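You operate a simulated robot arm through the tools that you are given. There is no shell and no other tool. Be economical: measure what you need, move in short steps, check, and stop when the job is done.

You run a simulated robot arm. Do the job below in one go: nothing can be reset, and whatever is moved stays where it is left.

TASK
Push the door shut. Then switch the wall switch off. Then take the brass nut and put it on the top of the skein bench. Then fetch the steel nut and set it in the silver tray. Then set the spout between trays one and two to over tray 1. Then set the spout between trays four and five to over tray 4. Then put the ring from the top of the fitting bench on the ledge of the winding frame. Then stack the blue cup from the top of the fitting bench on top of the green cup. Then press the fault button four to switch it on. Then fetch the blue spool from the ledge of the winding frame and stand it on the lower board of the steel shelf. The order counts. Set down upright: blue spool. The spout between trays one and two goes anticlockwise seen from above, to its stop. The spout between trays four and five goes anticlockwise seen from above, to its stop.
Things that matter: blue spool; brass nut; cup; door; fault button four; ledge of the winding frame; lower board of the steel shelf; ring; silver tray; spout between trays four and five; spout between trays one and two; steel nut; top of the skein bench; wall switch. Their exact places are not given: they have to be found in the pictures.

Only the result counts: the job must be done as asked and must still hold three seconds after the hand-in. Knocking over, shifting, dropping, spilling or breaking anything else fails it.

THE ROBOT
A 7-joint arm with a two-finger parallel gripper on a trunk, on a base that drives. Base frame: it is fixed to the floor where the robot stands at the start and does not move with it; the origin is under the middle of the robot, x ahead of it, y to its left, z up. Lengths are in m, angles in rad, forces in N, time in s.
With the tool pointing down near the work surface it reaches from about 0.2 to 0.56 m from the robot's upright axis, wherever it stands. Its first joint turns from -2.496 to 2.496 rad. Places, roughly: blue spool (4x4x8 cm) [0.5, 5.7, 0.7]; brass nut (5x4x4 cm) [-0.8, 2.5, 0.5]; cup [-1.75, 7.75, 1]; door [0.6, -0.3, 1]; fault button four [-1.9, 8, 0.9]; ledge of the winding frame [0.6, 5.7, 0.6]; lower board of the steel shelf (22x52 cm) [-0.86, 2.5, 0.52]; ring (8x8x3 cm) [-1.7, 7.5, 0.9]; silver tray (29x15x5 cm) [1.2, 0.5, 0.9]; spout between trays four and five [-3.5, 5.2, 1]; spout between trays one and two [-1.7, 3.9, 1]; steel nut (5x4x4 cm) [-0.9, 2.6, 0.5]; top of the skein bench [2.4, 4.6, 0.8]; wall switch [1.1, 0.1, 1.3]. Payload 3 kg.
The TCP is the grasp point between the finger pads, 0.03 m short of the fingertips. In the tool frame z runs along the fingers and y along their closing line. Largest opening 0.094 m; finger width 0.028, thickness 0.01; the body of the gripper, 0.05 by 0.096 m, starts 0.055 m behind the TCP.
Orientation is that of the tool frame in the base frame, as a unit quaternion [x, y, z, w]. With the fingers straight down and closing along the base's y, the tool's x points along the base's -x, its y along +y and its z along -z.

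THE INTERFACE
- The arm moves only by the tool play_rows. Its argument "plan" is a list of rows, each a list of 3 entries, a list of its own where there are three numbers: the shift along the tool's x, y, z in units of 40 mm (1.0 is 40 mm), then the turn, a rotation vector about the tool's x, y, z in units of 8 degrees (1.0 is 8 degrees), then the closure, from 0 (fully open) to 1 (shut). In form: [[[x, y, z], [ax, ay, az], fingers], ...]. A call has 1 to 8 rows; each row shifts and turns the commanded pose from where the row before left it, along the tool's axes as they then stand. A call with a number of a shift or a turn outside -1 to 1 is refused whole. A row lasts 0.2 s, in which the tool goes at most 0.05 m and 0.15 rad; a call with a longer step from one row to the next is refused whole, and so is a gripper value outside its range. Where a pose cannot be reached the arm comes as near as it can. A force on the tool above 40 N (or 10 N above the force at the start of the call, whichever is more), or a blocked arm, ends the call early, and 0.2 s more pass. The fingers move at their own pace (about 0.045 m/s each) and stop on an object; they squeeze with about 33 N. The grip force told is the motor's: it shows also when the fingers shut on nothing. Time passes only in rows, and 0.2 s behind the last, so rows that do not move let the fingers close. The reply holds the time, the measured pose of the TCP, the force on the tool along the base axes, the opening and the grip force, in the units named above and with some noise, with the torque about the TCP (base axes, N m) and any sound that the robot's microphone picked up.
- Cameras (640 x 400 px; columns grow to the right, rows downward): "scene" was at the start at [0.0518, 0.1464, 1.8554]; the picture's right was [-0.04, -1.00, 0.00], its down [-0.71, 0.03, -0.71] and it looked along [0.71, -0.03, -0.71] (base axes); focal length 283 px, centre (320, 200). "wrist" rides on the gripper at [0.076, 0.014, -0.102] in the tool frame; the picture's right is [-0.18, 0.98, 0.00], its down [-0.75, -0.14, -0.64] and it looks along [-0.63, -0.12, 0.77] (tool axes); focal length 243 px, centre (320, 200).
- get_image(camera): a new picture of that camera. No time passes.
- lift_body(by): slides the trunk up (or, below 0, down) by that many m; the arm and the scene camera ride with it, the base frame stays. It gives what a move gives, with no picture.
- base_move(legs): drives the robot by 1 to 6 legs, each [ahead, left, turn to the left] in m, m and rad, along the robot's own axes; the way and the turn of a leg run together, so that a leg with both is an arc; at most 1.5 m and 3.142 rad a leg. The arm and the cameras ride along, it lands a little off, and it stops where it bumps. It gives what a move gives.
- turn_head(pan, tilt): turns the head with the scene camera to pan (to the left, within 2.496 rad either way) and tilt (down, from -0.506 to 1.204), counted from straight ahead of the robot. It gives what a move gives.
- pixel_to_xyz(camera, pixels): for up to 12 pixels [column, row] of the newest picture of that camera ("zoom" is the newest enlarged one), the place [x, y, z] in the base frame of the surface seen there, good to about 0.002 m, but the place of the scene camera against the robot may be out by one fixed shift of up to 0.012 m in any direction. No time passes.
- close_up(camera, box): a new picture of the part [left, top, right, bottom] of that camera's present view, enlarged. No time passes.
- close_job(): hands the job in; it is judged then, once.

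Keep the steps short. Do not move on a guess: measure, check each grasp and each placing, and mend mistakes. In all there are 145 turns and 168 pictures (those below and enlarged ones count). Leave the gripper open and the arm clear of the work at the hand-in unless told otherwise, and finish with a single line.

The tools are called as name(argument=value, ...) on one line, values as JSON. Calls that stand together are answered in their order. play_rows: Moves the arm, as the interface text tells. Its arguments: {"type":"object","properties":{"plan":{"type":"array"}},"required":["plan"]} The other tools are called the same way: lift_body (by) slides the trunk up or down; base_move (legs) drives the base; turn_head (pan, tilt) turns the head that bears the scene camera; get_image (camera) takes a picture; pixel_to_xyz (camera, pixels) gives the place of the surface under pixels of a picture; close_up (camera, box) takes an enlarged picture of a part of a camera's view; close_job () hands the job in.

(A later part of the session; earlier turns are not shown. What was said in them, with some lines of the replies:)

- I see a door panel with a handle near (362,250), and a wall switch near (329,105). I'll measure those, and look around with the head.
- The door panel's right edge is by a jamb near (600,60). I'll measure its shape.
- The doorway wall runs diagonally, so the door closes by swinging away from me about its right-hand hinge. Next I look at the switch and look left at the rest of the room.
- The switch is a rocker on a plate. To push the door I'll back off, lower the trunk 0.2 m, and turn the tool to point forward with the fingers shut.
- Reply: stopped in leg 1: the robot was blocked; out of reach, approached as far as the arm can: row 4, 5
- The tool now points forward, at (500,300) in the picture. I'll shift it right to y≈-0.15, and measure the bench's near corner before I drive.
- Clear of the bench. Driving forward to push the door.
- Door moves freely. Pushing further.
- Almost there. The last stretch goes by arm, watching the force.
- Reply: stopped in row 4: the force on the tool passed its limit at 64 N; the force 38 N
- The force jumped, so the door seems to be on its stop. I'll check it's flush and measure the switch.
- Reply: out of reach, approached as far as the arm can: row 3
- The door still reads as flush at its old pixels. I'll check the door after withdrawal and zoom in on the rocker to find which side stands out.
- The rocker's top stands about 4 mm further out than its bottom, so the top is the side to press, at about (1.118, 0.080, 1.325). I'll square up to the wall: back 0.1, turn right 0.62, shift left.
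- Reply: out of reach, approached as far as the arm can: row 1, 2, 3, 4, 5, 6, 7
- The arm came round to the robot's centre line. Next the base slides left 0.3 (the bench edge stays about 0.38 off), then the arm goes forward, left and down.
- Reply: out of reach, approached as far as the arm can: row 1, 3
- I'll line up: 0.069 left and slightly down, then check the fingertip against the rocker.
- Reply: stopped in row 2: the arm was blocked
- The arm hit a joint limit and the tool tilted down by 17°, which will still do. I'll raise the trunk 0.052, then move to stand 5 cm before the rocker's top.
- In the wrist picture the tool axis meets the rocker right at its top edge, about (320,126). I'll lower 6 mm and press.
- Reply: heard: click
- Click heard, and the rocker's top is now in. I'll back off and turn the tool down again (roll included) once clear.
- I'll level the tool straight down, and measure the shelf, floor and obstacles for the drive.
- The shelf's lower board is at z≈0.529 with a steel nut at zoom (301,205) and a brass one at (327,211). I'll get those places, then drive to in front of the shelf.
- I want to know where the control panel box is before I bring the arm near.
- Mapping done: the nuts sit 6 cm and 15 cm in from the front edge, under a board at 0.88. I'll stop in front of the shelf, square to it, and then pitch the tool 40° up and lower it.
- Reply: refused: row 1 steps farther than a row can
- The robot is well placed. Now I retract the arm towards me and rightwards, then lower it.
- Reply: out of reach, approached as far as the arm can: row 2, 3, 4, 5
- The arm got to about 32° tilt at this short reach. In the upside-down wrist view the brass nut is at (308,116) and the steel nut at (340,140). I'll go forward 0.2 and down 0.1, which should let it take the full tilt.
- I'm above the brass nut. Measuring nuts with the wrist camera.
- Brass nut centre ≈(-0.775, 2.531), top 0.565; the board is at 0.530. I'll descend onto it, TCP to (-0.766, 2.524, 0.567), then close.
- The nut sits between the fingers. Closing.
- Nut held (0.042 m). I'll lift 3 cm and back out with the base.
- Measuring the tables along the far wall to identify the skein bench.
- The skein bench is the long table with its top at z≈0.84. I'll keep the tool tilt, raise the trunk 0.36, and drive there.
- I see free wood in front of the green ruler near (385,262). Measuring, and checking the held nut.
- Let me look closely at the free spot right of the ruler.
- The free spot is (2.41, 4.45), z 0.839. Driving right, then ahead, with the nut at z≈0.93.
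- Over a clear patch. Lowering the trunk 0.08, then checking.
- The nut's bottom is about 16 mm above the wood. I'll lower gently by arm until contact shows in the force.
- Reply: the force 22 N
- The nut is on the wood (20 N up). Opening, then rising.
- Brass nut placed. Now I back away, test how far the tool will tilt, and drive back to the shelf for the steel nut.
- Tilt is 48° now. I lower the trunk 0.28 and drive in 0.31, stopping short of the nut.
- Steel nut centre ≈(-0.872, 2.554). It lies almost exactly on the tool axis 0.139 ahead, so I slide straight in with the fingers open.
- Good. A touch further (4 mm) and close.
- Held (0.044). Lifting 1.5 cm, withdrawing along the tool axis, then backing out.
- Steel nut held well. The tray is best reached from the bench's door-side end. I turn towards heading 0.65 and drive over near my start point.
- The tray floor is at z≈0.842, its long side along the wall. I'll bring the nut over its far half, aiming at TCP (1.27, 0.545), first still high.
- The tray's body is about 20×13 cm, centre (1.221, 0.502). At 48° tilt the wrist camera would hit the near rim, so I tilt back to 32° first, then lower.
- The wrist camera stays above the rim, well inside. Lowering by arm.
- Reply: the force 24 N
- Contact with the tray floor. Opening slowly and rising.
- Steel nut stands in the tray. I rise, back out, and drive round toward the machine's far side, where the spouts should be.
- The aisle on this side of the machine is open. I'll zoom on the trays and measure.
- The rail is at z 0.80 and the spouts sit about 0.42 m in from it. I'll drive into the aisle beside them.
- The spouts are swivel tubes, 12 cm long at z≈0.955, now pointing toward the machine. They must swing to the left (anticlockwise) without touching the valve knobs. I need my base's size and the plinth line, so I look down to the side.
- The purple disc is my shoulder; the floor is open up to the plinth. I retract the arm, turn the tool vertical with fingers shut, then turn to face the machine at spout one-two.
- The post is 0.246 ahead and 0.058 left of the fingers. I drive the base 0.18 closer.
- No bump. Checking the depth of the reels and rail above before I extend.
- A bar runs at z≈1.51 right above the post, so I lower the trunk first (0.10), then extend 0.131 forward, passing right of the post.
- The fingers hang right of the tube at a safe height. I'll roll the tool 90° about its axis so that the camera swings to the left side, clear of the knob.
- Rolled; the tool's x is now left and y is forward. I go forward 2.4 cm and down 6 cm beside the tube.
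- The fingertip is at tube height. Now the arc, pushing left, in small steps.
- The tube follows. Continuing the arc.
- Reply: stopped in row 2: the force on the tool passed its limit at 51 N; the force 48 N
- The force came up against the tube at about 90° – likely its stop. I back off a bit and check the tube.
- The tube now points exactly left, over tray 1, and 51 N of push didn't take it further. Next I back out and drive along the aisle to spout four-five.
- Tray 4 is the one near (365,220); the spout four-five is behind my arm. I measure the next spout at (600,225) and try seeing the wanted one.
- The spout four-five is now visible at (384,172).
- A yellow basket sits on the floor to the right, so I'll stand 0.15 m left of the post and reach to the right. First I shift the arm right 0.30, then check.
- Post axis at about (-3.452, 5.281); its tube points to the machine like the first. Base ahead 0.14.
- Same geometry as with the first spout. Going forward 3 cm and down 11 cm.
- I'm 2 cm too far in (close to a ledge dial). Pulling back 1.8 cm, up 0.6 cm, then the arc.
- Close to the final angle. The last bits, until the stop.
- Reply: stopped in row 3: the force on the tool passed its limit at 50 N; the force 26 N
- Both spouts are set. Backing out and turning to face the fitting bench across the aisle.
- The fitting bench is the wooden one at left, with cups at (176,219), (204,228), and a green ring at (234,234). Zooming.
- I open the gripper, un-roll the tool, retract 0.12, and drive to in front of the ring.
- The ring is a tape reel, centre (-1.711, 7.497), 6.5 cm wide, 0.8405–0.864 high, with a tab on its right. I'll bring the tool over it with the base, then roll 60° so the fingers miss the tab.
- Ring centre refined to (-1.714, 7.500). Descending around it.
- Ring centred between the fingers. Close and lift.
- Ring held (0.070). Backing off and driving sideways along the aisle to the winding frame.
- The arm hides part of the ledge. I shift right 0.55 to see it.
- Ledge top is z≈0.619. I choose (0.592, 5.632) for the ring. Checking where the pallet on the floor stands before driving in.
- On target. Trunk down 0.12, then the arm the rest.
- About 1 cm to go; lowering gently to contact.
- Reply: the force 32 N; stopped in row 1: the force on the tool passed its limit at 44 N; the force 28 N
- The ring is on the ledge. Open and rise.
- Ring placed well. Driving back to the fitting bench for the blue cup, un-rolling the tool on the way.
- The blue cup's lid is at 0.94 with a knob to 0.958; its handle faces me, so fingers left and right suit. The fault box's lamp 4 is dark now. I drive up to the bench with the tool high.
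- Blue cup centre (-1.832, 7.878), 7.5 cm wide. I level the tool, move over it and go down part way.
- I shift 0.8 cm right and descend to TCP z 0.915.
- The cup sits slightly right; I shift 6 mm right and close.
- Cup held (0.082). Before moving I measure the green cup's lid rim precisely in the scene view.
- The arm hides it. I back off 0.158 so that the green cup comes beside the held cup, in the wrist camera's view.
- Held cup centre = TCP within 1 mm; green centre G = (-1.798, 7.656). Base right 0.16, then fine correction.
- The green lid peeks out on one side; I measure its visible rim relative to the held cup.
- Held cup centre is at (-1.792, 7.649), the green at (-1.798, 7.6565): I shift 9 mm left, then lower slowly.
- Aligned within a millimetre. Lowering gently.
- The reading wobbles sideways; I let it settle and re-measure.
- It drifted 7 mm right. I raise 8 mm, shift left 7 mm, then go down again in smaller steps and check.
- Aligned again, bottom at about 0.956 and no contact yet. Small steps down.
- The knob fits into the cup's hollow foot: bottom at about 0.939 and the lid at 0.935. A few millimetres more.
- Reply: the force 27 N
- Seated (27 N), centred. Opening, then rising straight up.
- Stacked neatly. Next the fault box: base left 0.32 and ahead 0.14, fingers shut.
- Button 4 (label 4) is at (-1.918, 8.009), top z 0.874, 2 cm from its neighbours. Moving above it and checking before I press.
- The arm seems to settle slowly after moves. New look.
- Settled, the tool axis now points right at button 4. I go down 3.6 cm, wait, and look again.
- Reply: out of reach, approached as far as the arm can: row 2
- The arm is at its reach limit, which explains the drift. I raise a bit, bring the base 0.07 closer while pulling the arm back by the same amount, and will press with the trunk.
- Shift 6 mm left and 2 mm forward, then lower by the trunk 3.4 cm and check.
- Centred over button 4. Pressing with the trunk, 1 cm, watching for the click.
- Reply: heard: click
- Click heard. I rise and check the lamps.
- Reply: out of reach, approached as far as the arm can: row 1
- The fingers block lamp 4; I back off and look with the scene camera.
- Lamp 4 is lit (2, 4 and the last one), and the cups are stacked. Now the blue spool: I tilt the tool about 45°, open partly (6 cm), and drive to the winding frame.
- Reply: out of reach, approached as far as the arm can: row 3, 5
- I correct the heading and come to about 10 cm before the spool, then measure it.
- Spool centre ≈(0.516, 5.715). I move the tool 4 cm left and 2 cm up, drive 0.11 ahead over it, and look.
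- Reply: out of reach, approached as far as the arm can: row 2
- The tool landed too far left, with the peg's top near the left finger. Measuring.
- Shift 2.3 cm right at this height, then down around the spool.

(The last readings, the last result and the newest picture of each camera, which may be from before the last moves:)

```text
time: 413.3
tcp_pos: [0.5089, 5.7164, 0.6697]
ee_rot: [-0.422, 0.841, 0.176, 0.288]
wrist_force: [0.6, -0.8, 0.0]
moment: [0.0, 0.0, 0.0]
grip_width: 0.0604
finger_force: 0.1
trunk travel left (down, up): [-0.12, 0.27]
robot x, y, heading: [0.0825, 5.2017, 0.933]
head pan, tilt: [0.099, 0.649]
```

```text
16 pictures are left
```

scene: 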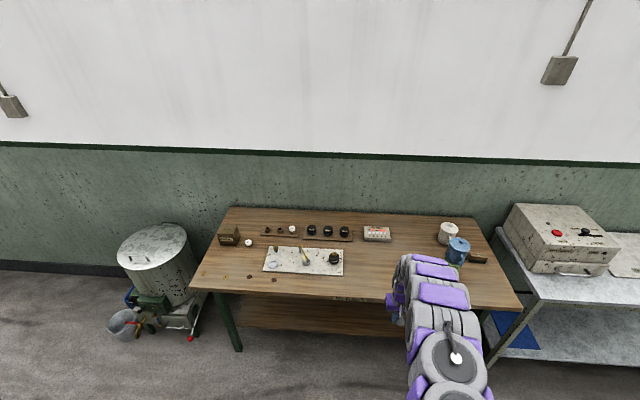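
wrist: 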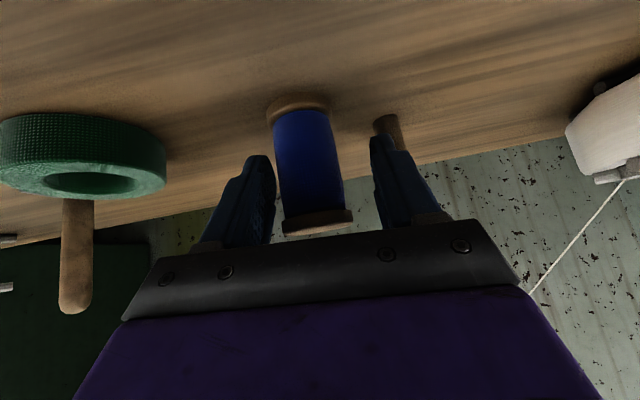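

The spool stands between the fingers. Close, then lift.

play_rows(plan=[[[0, 0, 0], [0, 0, 0], 1], [[0, 0, 0], [0, 0, 0], 1], [[0, 0, 0], [0, 0, 0], 1], [[0, 0, 0], [0, 0, 0], 1]])

lift_body(by=0.12)

get_image(camera="wrist")

```text
time: 414.3
tcp_pos: [0.5085, 5.7156, 0.6684]
ee_rot: [-0.422, 0.842, 0.176, 0.288]
wrist_force: [-0.6, -0.7, -0.6]
moment: [0.05, -0.02, 0.01]
grip_width: 0.0404
finger_force: 33.3
trunk travel left (down, up): [-0.12, 0.27]
robot x, y, heading: [0.0844, 5.2002, 0.928]
head pan, tilt: [0.099, 0.649]
```

```text
time: 415.8
tcp_pos: [0.5072, 5.7164, 0.7877]
ee_rot: [-0.421, 0.842, 0.175, 0.288]
wrist_force: [-0.1, 0.0, -0.7]
moment: [-0.01, 0.03, -0.01]
grip_width: 0.0404
finger_force: 32.8
trunk travel left (down, up): [-0.24, 0.15]
robot x, y, heading: [0.0805, 5.1987, 0.935]
head pan, tilt: [0.099, 0.649]
```

```text
15 pictures are left
```

wrist: 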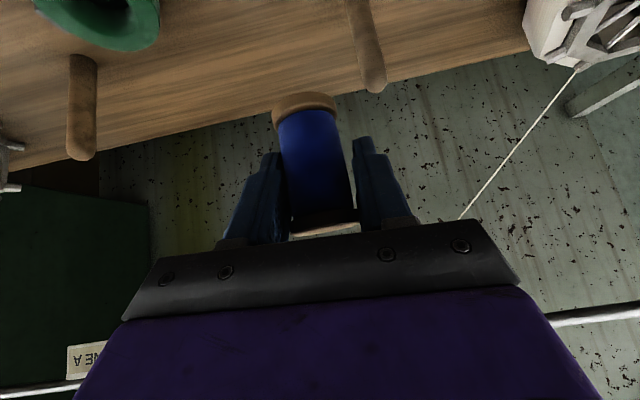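

Spool held upright in the hand (0.040). Driving back to the steel shelf around the cabinet.

base_move(legs=[[-0.3, 0, 0], [-0.103, -1.133, 0], [-1.074, -0.734, 0], [-1.2145, -0.091, 0], [0, 0, 1.517]])

turn_head(pan=0.15, tilt=0.75)

get_image(camera="scene")

```text
time: 438.8
tcp_pos: [-0.4328, 2.3245, 0.7884]
ee_rot: [0.881, -0.33, -0.325, -0.092]
wrist_force: [0.2, 0.4, -1.3]
moment: [0.0, -0.02, 0.02]
grip_width: 0.0394
finger_force: 32.9
trunk travel left (down, up): [-0.24, 0.15]
robot x, y, heading: [0.0506, 1.8626, 2.43]
head pan, tilt: [0.099, 0.649]
```

```text
time: 439.5
tcp_pos: [-0.4309, 2.3234, 0.79]
ee_rot: [0.881, -0.33, -0.326, -0.092]
wrist_force: [-0.1, -0.1, -0.3]
moment: [0.01, 0.0, 0.03]
grip_width: 0.0396
finger_force: 33.1
trunk travel left (down, up): [-0.24, 0.15]
robot x, y, heading: [0.0519, 1.8636, 2.419]
head pan, tilt: [0.15, 0.75]
```

```text
14 pictures are left
5 turns are left
```

scene: 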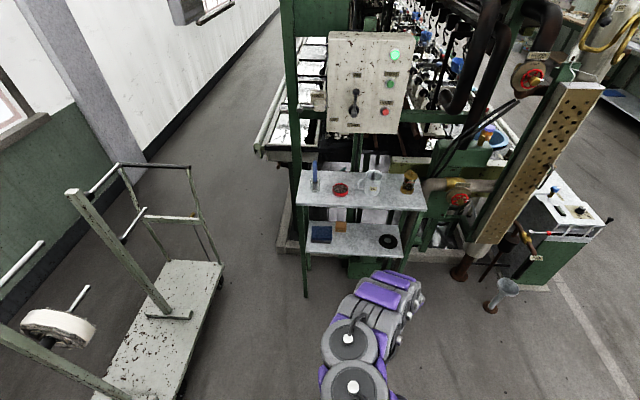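

Five turns remain, so I combine steps. Shift left 0.079, trunk down 0.17 (TCP 0.62), then drive in 0.42 with the spool's bottom at about 0.57.

base_move(legs=[[0, 0.079, 0]])

lift_body(by=-0.17)

base_move(legs=[[0.42, 0, 0]])

get_image(camera="wrist")

pixel_to_xyz(camera="wrist", pixels=[[308, 95], [280, 100], [335, 100], [318, 70], [240, 90], [400, 90], [312, 108], [310, 150]])

close_up(camera="scene", box=[260, 140, 460, 320])

```text
time: 440.6
tcp_pos: [-0.4607, 2.2933, 0.7875]
ee_rot: [0.878, -0.337, -0.331, -0.079]
wrist_force: [3.5, 2.7, -0.1]
moment: [-0.21, 0.13, 0.19]
grip_width: 0.0395
finger_force: 32.9
trunk travel left (down, up): [-0.24, 0.15]
robot x, y, heading: [0.0031, 1.8125, 2.422]
head pan, tilt: [0.15, 0.75]
```

```text
time: 442.5
tcp_pos: [-0.4785, 2.269, 0.6213]
ee_rot: [0.881, -0.33, -0.327, -0.093]
wrist_force: [-0.4, -1.0, -0.1]
moment: [0.06, -0.04, -0.06]
grip_width: 0.0392
finger_force: 32.8
trunk travel left (down, up): [-0.07, 0.32]
robot x, y, heading: [0.0033, 1.8107, 2.426]
head pan, tilt: [0.15, 0.75]
```

```text
time: 445.1
tcp_pos: [-0.7786, 2.5555, 0.6211]
ee_rot: [0.879, -0.337, -0.327, -0.09]
wrist_force: [0.3, 1.0, -0.2]
moment: [-0.03, 0.04, 0.0]
grip_width: 0.0393
finger_force: 33.1
trunk travel left (down, up): [-0.07, 0.32]
robot x, y, heading: [-0.3085, 2.0859, 2.415]
head pan, tilt: [0.15, 0.75]
```

```text
13 pictures are left
```

wrist: 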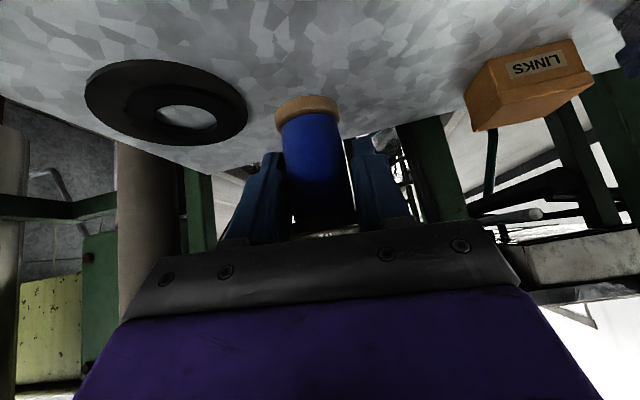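

```text
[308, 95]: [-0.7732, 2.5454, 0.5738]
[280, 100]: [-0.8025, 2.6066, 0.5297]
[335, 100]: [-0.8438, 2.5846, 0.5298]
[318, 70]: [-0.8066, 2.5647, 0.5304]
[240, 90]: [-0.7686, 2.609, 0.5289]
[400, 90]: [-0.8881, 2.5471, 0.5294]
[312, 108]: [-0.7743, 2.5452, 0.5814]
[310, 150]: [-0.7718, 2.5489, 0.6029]
```

```text
2.22 times, centred on (360, 230) of scene
4 turns are left
```

zoom: 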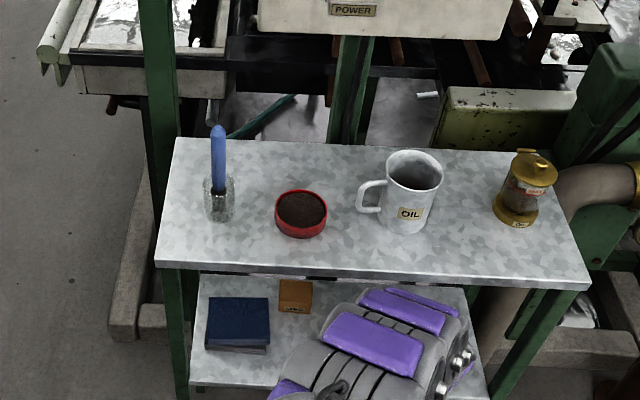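

Position is good: spool centre 7 cm inside the edge, clear of the black ring and the box. I lower to contact (rows stop on force), open slightly, and withdraw along the tool axis.

play_rows(plan=[[[0.19, -0.018, 0.23], [0, 0, 0], 1], [[0.19, -0.018, 0.23], [0, 0, 0], 1], [[0.127, -0.012, 0.154], [0, 0, 0], 1], [[0.064, -0.006, 0.077], [0, 0, 0], 1], [[0.048, -0.005, 0.058], [0, 0, 0], 1], [[0.048, -0.005, 0.058], [0, 0, 0], 1]])

play_rows(plan=[[[0, 0, 0], [0, 0, 0], 1], [[0.016, 0, 0.02], [0, 0, 0], 1]])

get_image(camera="wrist")

pixel_to_xyz(camera="wrist", pixels=[[308, 95], [308, 100], [308, 104], [308, 85], [312, 120], [312, 140]])

```text
time: 446.5
tcp_pos: [-0.7791, 2.5534, 0.5793]
ee_rot: [0.878, -0.337, -0.329, -0.091]
wrist_force: [-0.3, 0.3, -1.2]
moment: [0.02, -0.02, 0.02]
grip_width: 0.0394
finger_force: 33.2
trunk travel left (down, up): [-0.07, 0.32]
robot x, y, heading: [-0.3107, 2.084, 2.413]
head pan, tilt: [0.15, 0.75]
```

```text
time: 447.1
tcp_pos: [-0.778, 2.5568, 0.5781]
ee_rot: [0.878, -0.337, -0.329, -0.089]
wrist_force: [-0.6, 0.3, 0.0]
moment: [0.0, 0.01, 0.0]
grip_width: 0.0394
finger_force: 33.6
trunk travel left (down, up): [-0.07, 0.32]
robot x, y, heading: [-0.3084, 2.0823, 2.42]
head pan, tilt: [0.15, 0.75]
```

```text
11 pictures are left
```

wrist: 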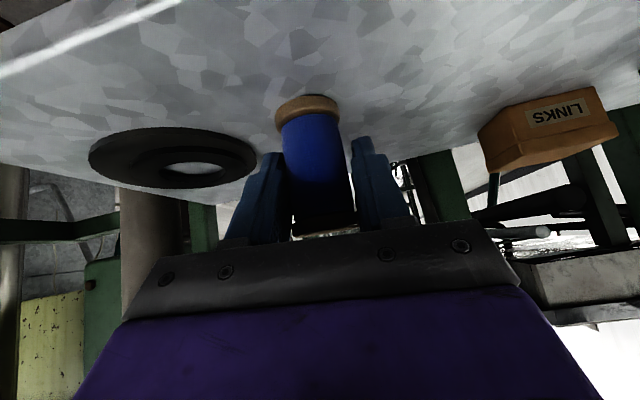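

```text
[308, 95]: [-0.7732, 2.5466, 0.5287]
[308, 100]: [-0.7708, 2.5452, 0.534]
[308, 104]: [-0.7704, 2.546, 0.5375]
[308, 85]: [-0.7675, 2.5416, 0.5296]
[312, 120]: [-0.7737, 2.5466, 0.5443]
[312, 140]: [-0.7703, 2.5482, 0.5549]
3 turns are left
```

The bottom is about 1–2 mm above the board. I lower the last bit, release, withdraw and back out, then check.

play_rows(plan=[[[0.024, -0.002, 0.03], [0, 0, 0], 1], [[0.02, -0.002, 0.025], [0, 0, 0], 1], [[0, 0, 0], [0, 0, 0], 1]])

play_rows(plan=[[[0, 0, 0], [0, 0, 0], 0.7], [[0, 0, 0], [0, 0, 0], 0.42], [[0, 0, 0], [0, 0, 0], 0.36], [[0, 0, 0], [0, 0, 0], 0.36], [[0, 0, -0.3], [0, 0, 0], 0.36], [[0, 0, -0.6], [0, 0, 0], 0.36], [[0, 0, -0.8], [0, 0, 0], 0.36], [[0, 0, -0.8], [0, 0, 0], 0.36]])

get_image(camera="wrist")

base_move(legs=[[-0.4, 0, 0]])

play_rows(plan=[[[0, 0, 0], [0, 0, 0], 0], [[0, 0, 0], [0, 0, 0], 0], [[0, 0, 0], [0, 0, 0], 0]])

close_up(camera="scene", box=[280, 150, 440, 290])

```text
time: 447.9
tcp_pos: [-0.7768, 2.5564, 0.577]
ee_rot: [0.877, -0.337, -0.33, -0.09]
wrist_force: [0.6, -4.2, 13.9]
moment: [0.11, 0.06, -0.02]
grip_width: 0.0393
finger_force: 32.7
trunk travel left (down, up): [-0.07, 0.32]
robot x, y, heading: [-0.3122, 2.0823, 2.421]
head pan, tilt: [0.15, 0.75]
```

```text
time: 449.7
tcp_pos: [-0.7273, 2.5226, 0.65]
ee_rot: [0.877, -0.338, -0.33, -0.087]
wrist_force: [-1.1, 0.1, -0.2]
moment: [0.01, 0.01, 0.03]
grip_width: 0.0602
finger_force: 0.0
out of reach, approached as far as the arm can: row 8
trunk travel left (down, up): [-0.07, 0.32]
robot x, y, heading: [-0.312, 2.0839, 2.423]
head pan, tilt: [0.15, 0.75]
```

```text
10 pictures are left
```

wrist: 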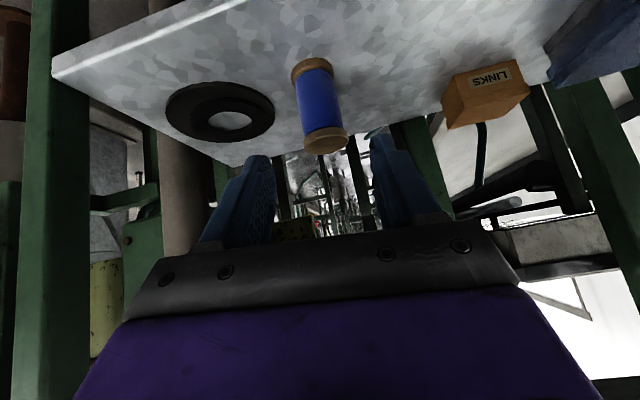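

```text
time: 452.2
tcp_pos: [-0.4259, 2.2518, 0.6483]
ee_rot: [0.878, -0.337, -0.328, -0.089]
wrist_force: [-0.6, -0.4, -0.1]
moment: [0.0, -0.01, -0.02]
grip_width: 0.0602
finger_force: 0.1
trunk travel left (down, up): [-0.07, 0.32]
robot x, y, heading: [-0.0076, 1.8123, 2.421]
head pan, tilt: [0.15, 0.75]
```

```text
time: 453.0
tcp_pos: [-0.4235, 2.2513, 0.6505]
ee_rot: [0.877, -0.338, -0.33, -0.089]
wrist_force: [0.0, 0.1, -0.8]
moment: [-0.02, 0.02, 0.0]
grip_width: 0.0942
finger_force: 0.1
trunk travel left (down, up): [-0.07, 0.32]
robot x, y, heading: [-0.009, 1.8149, 2.416]
head pan, tilt: [0.15, 0.75]
```

```text
2.86 times, centred on (360, 220) of scene
2 turns are left
```

zoom: 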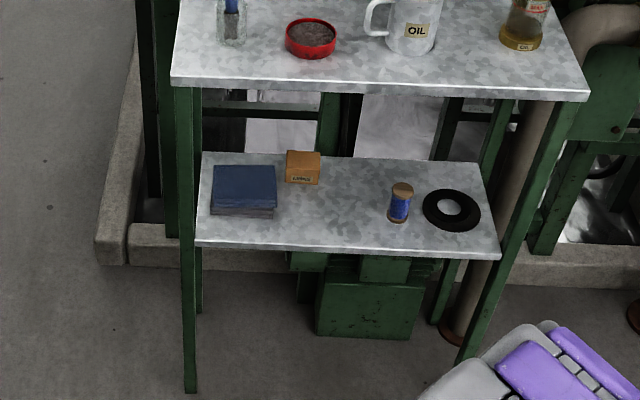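

The blue spool stands upright on the lower board at zoom (400,203). The gripper is open and the arm is clear. Handing in.

close_job()

```text
The job is handed in.
```

All ten steps were done in the order given and the job is handed in; the gripper is open and the arm is clear of the work.
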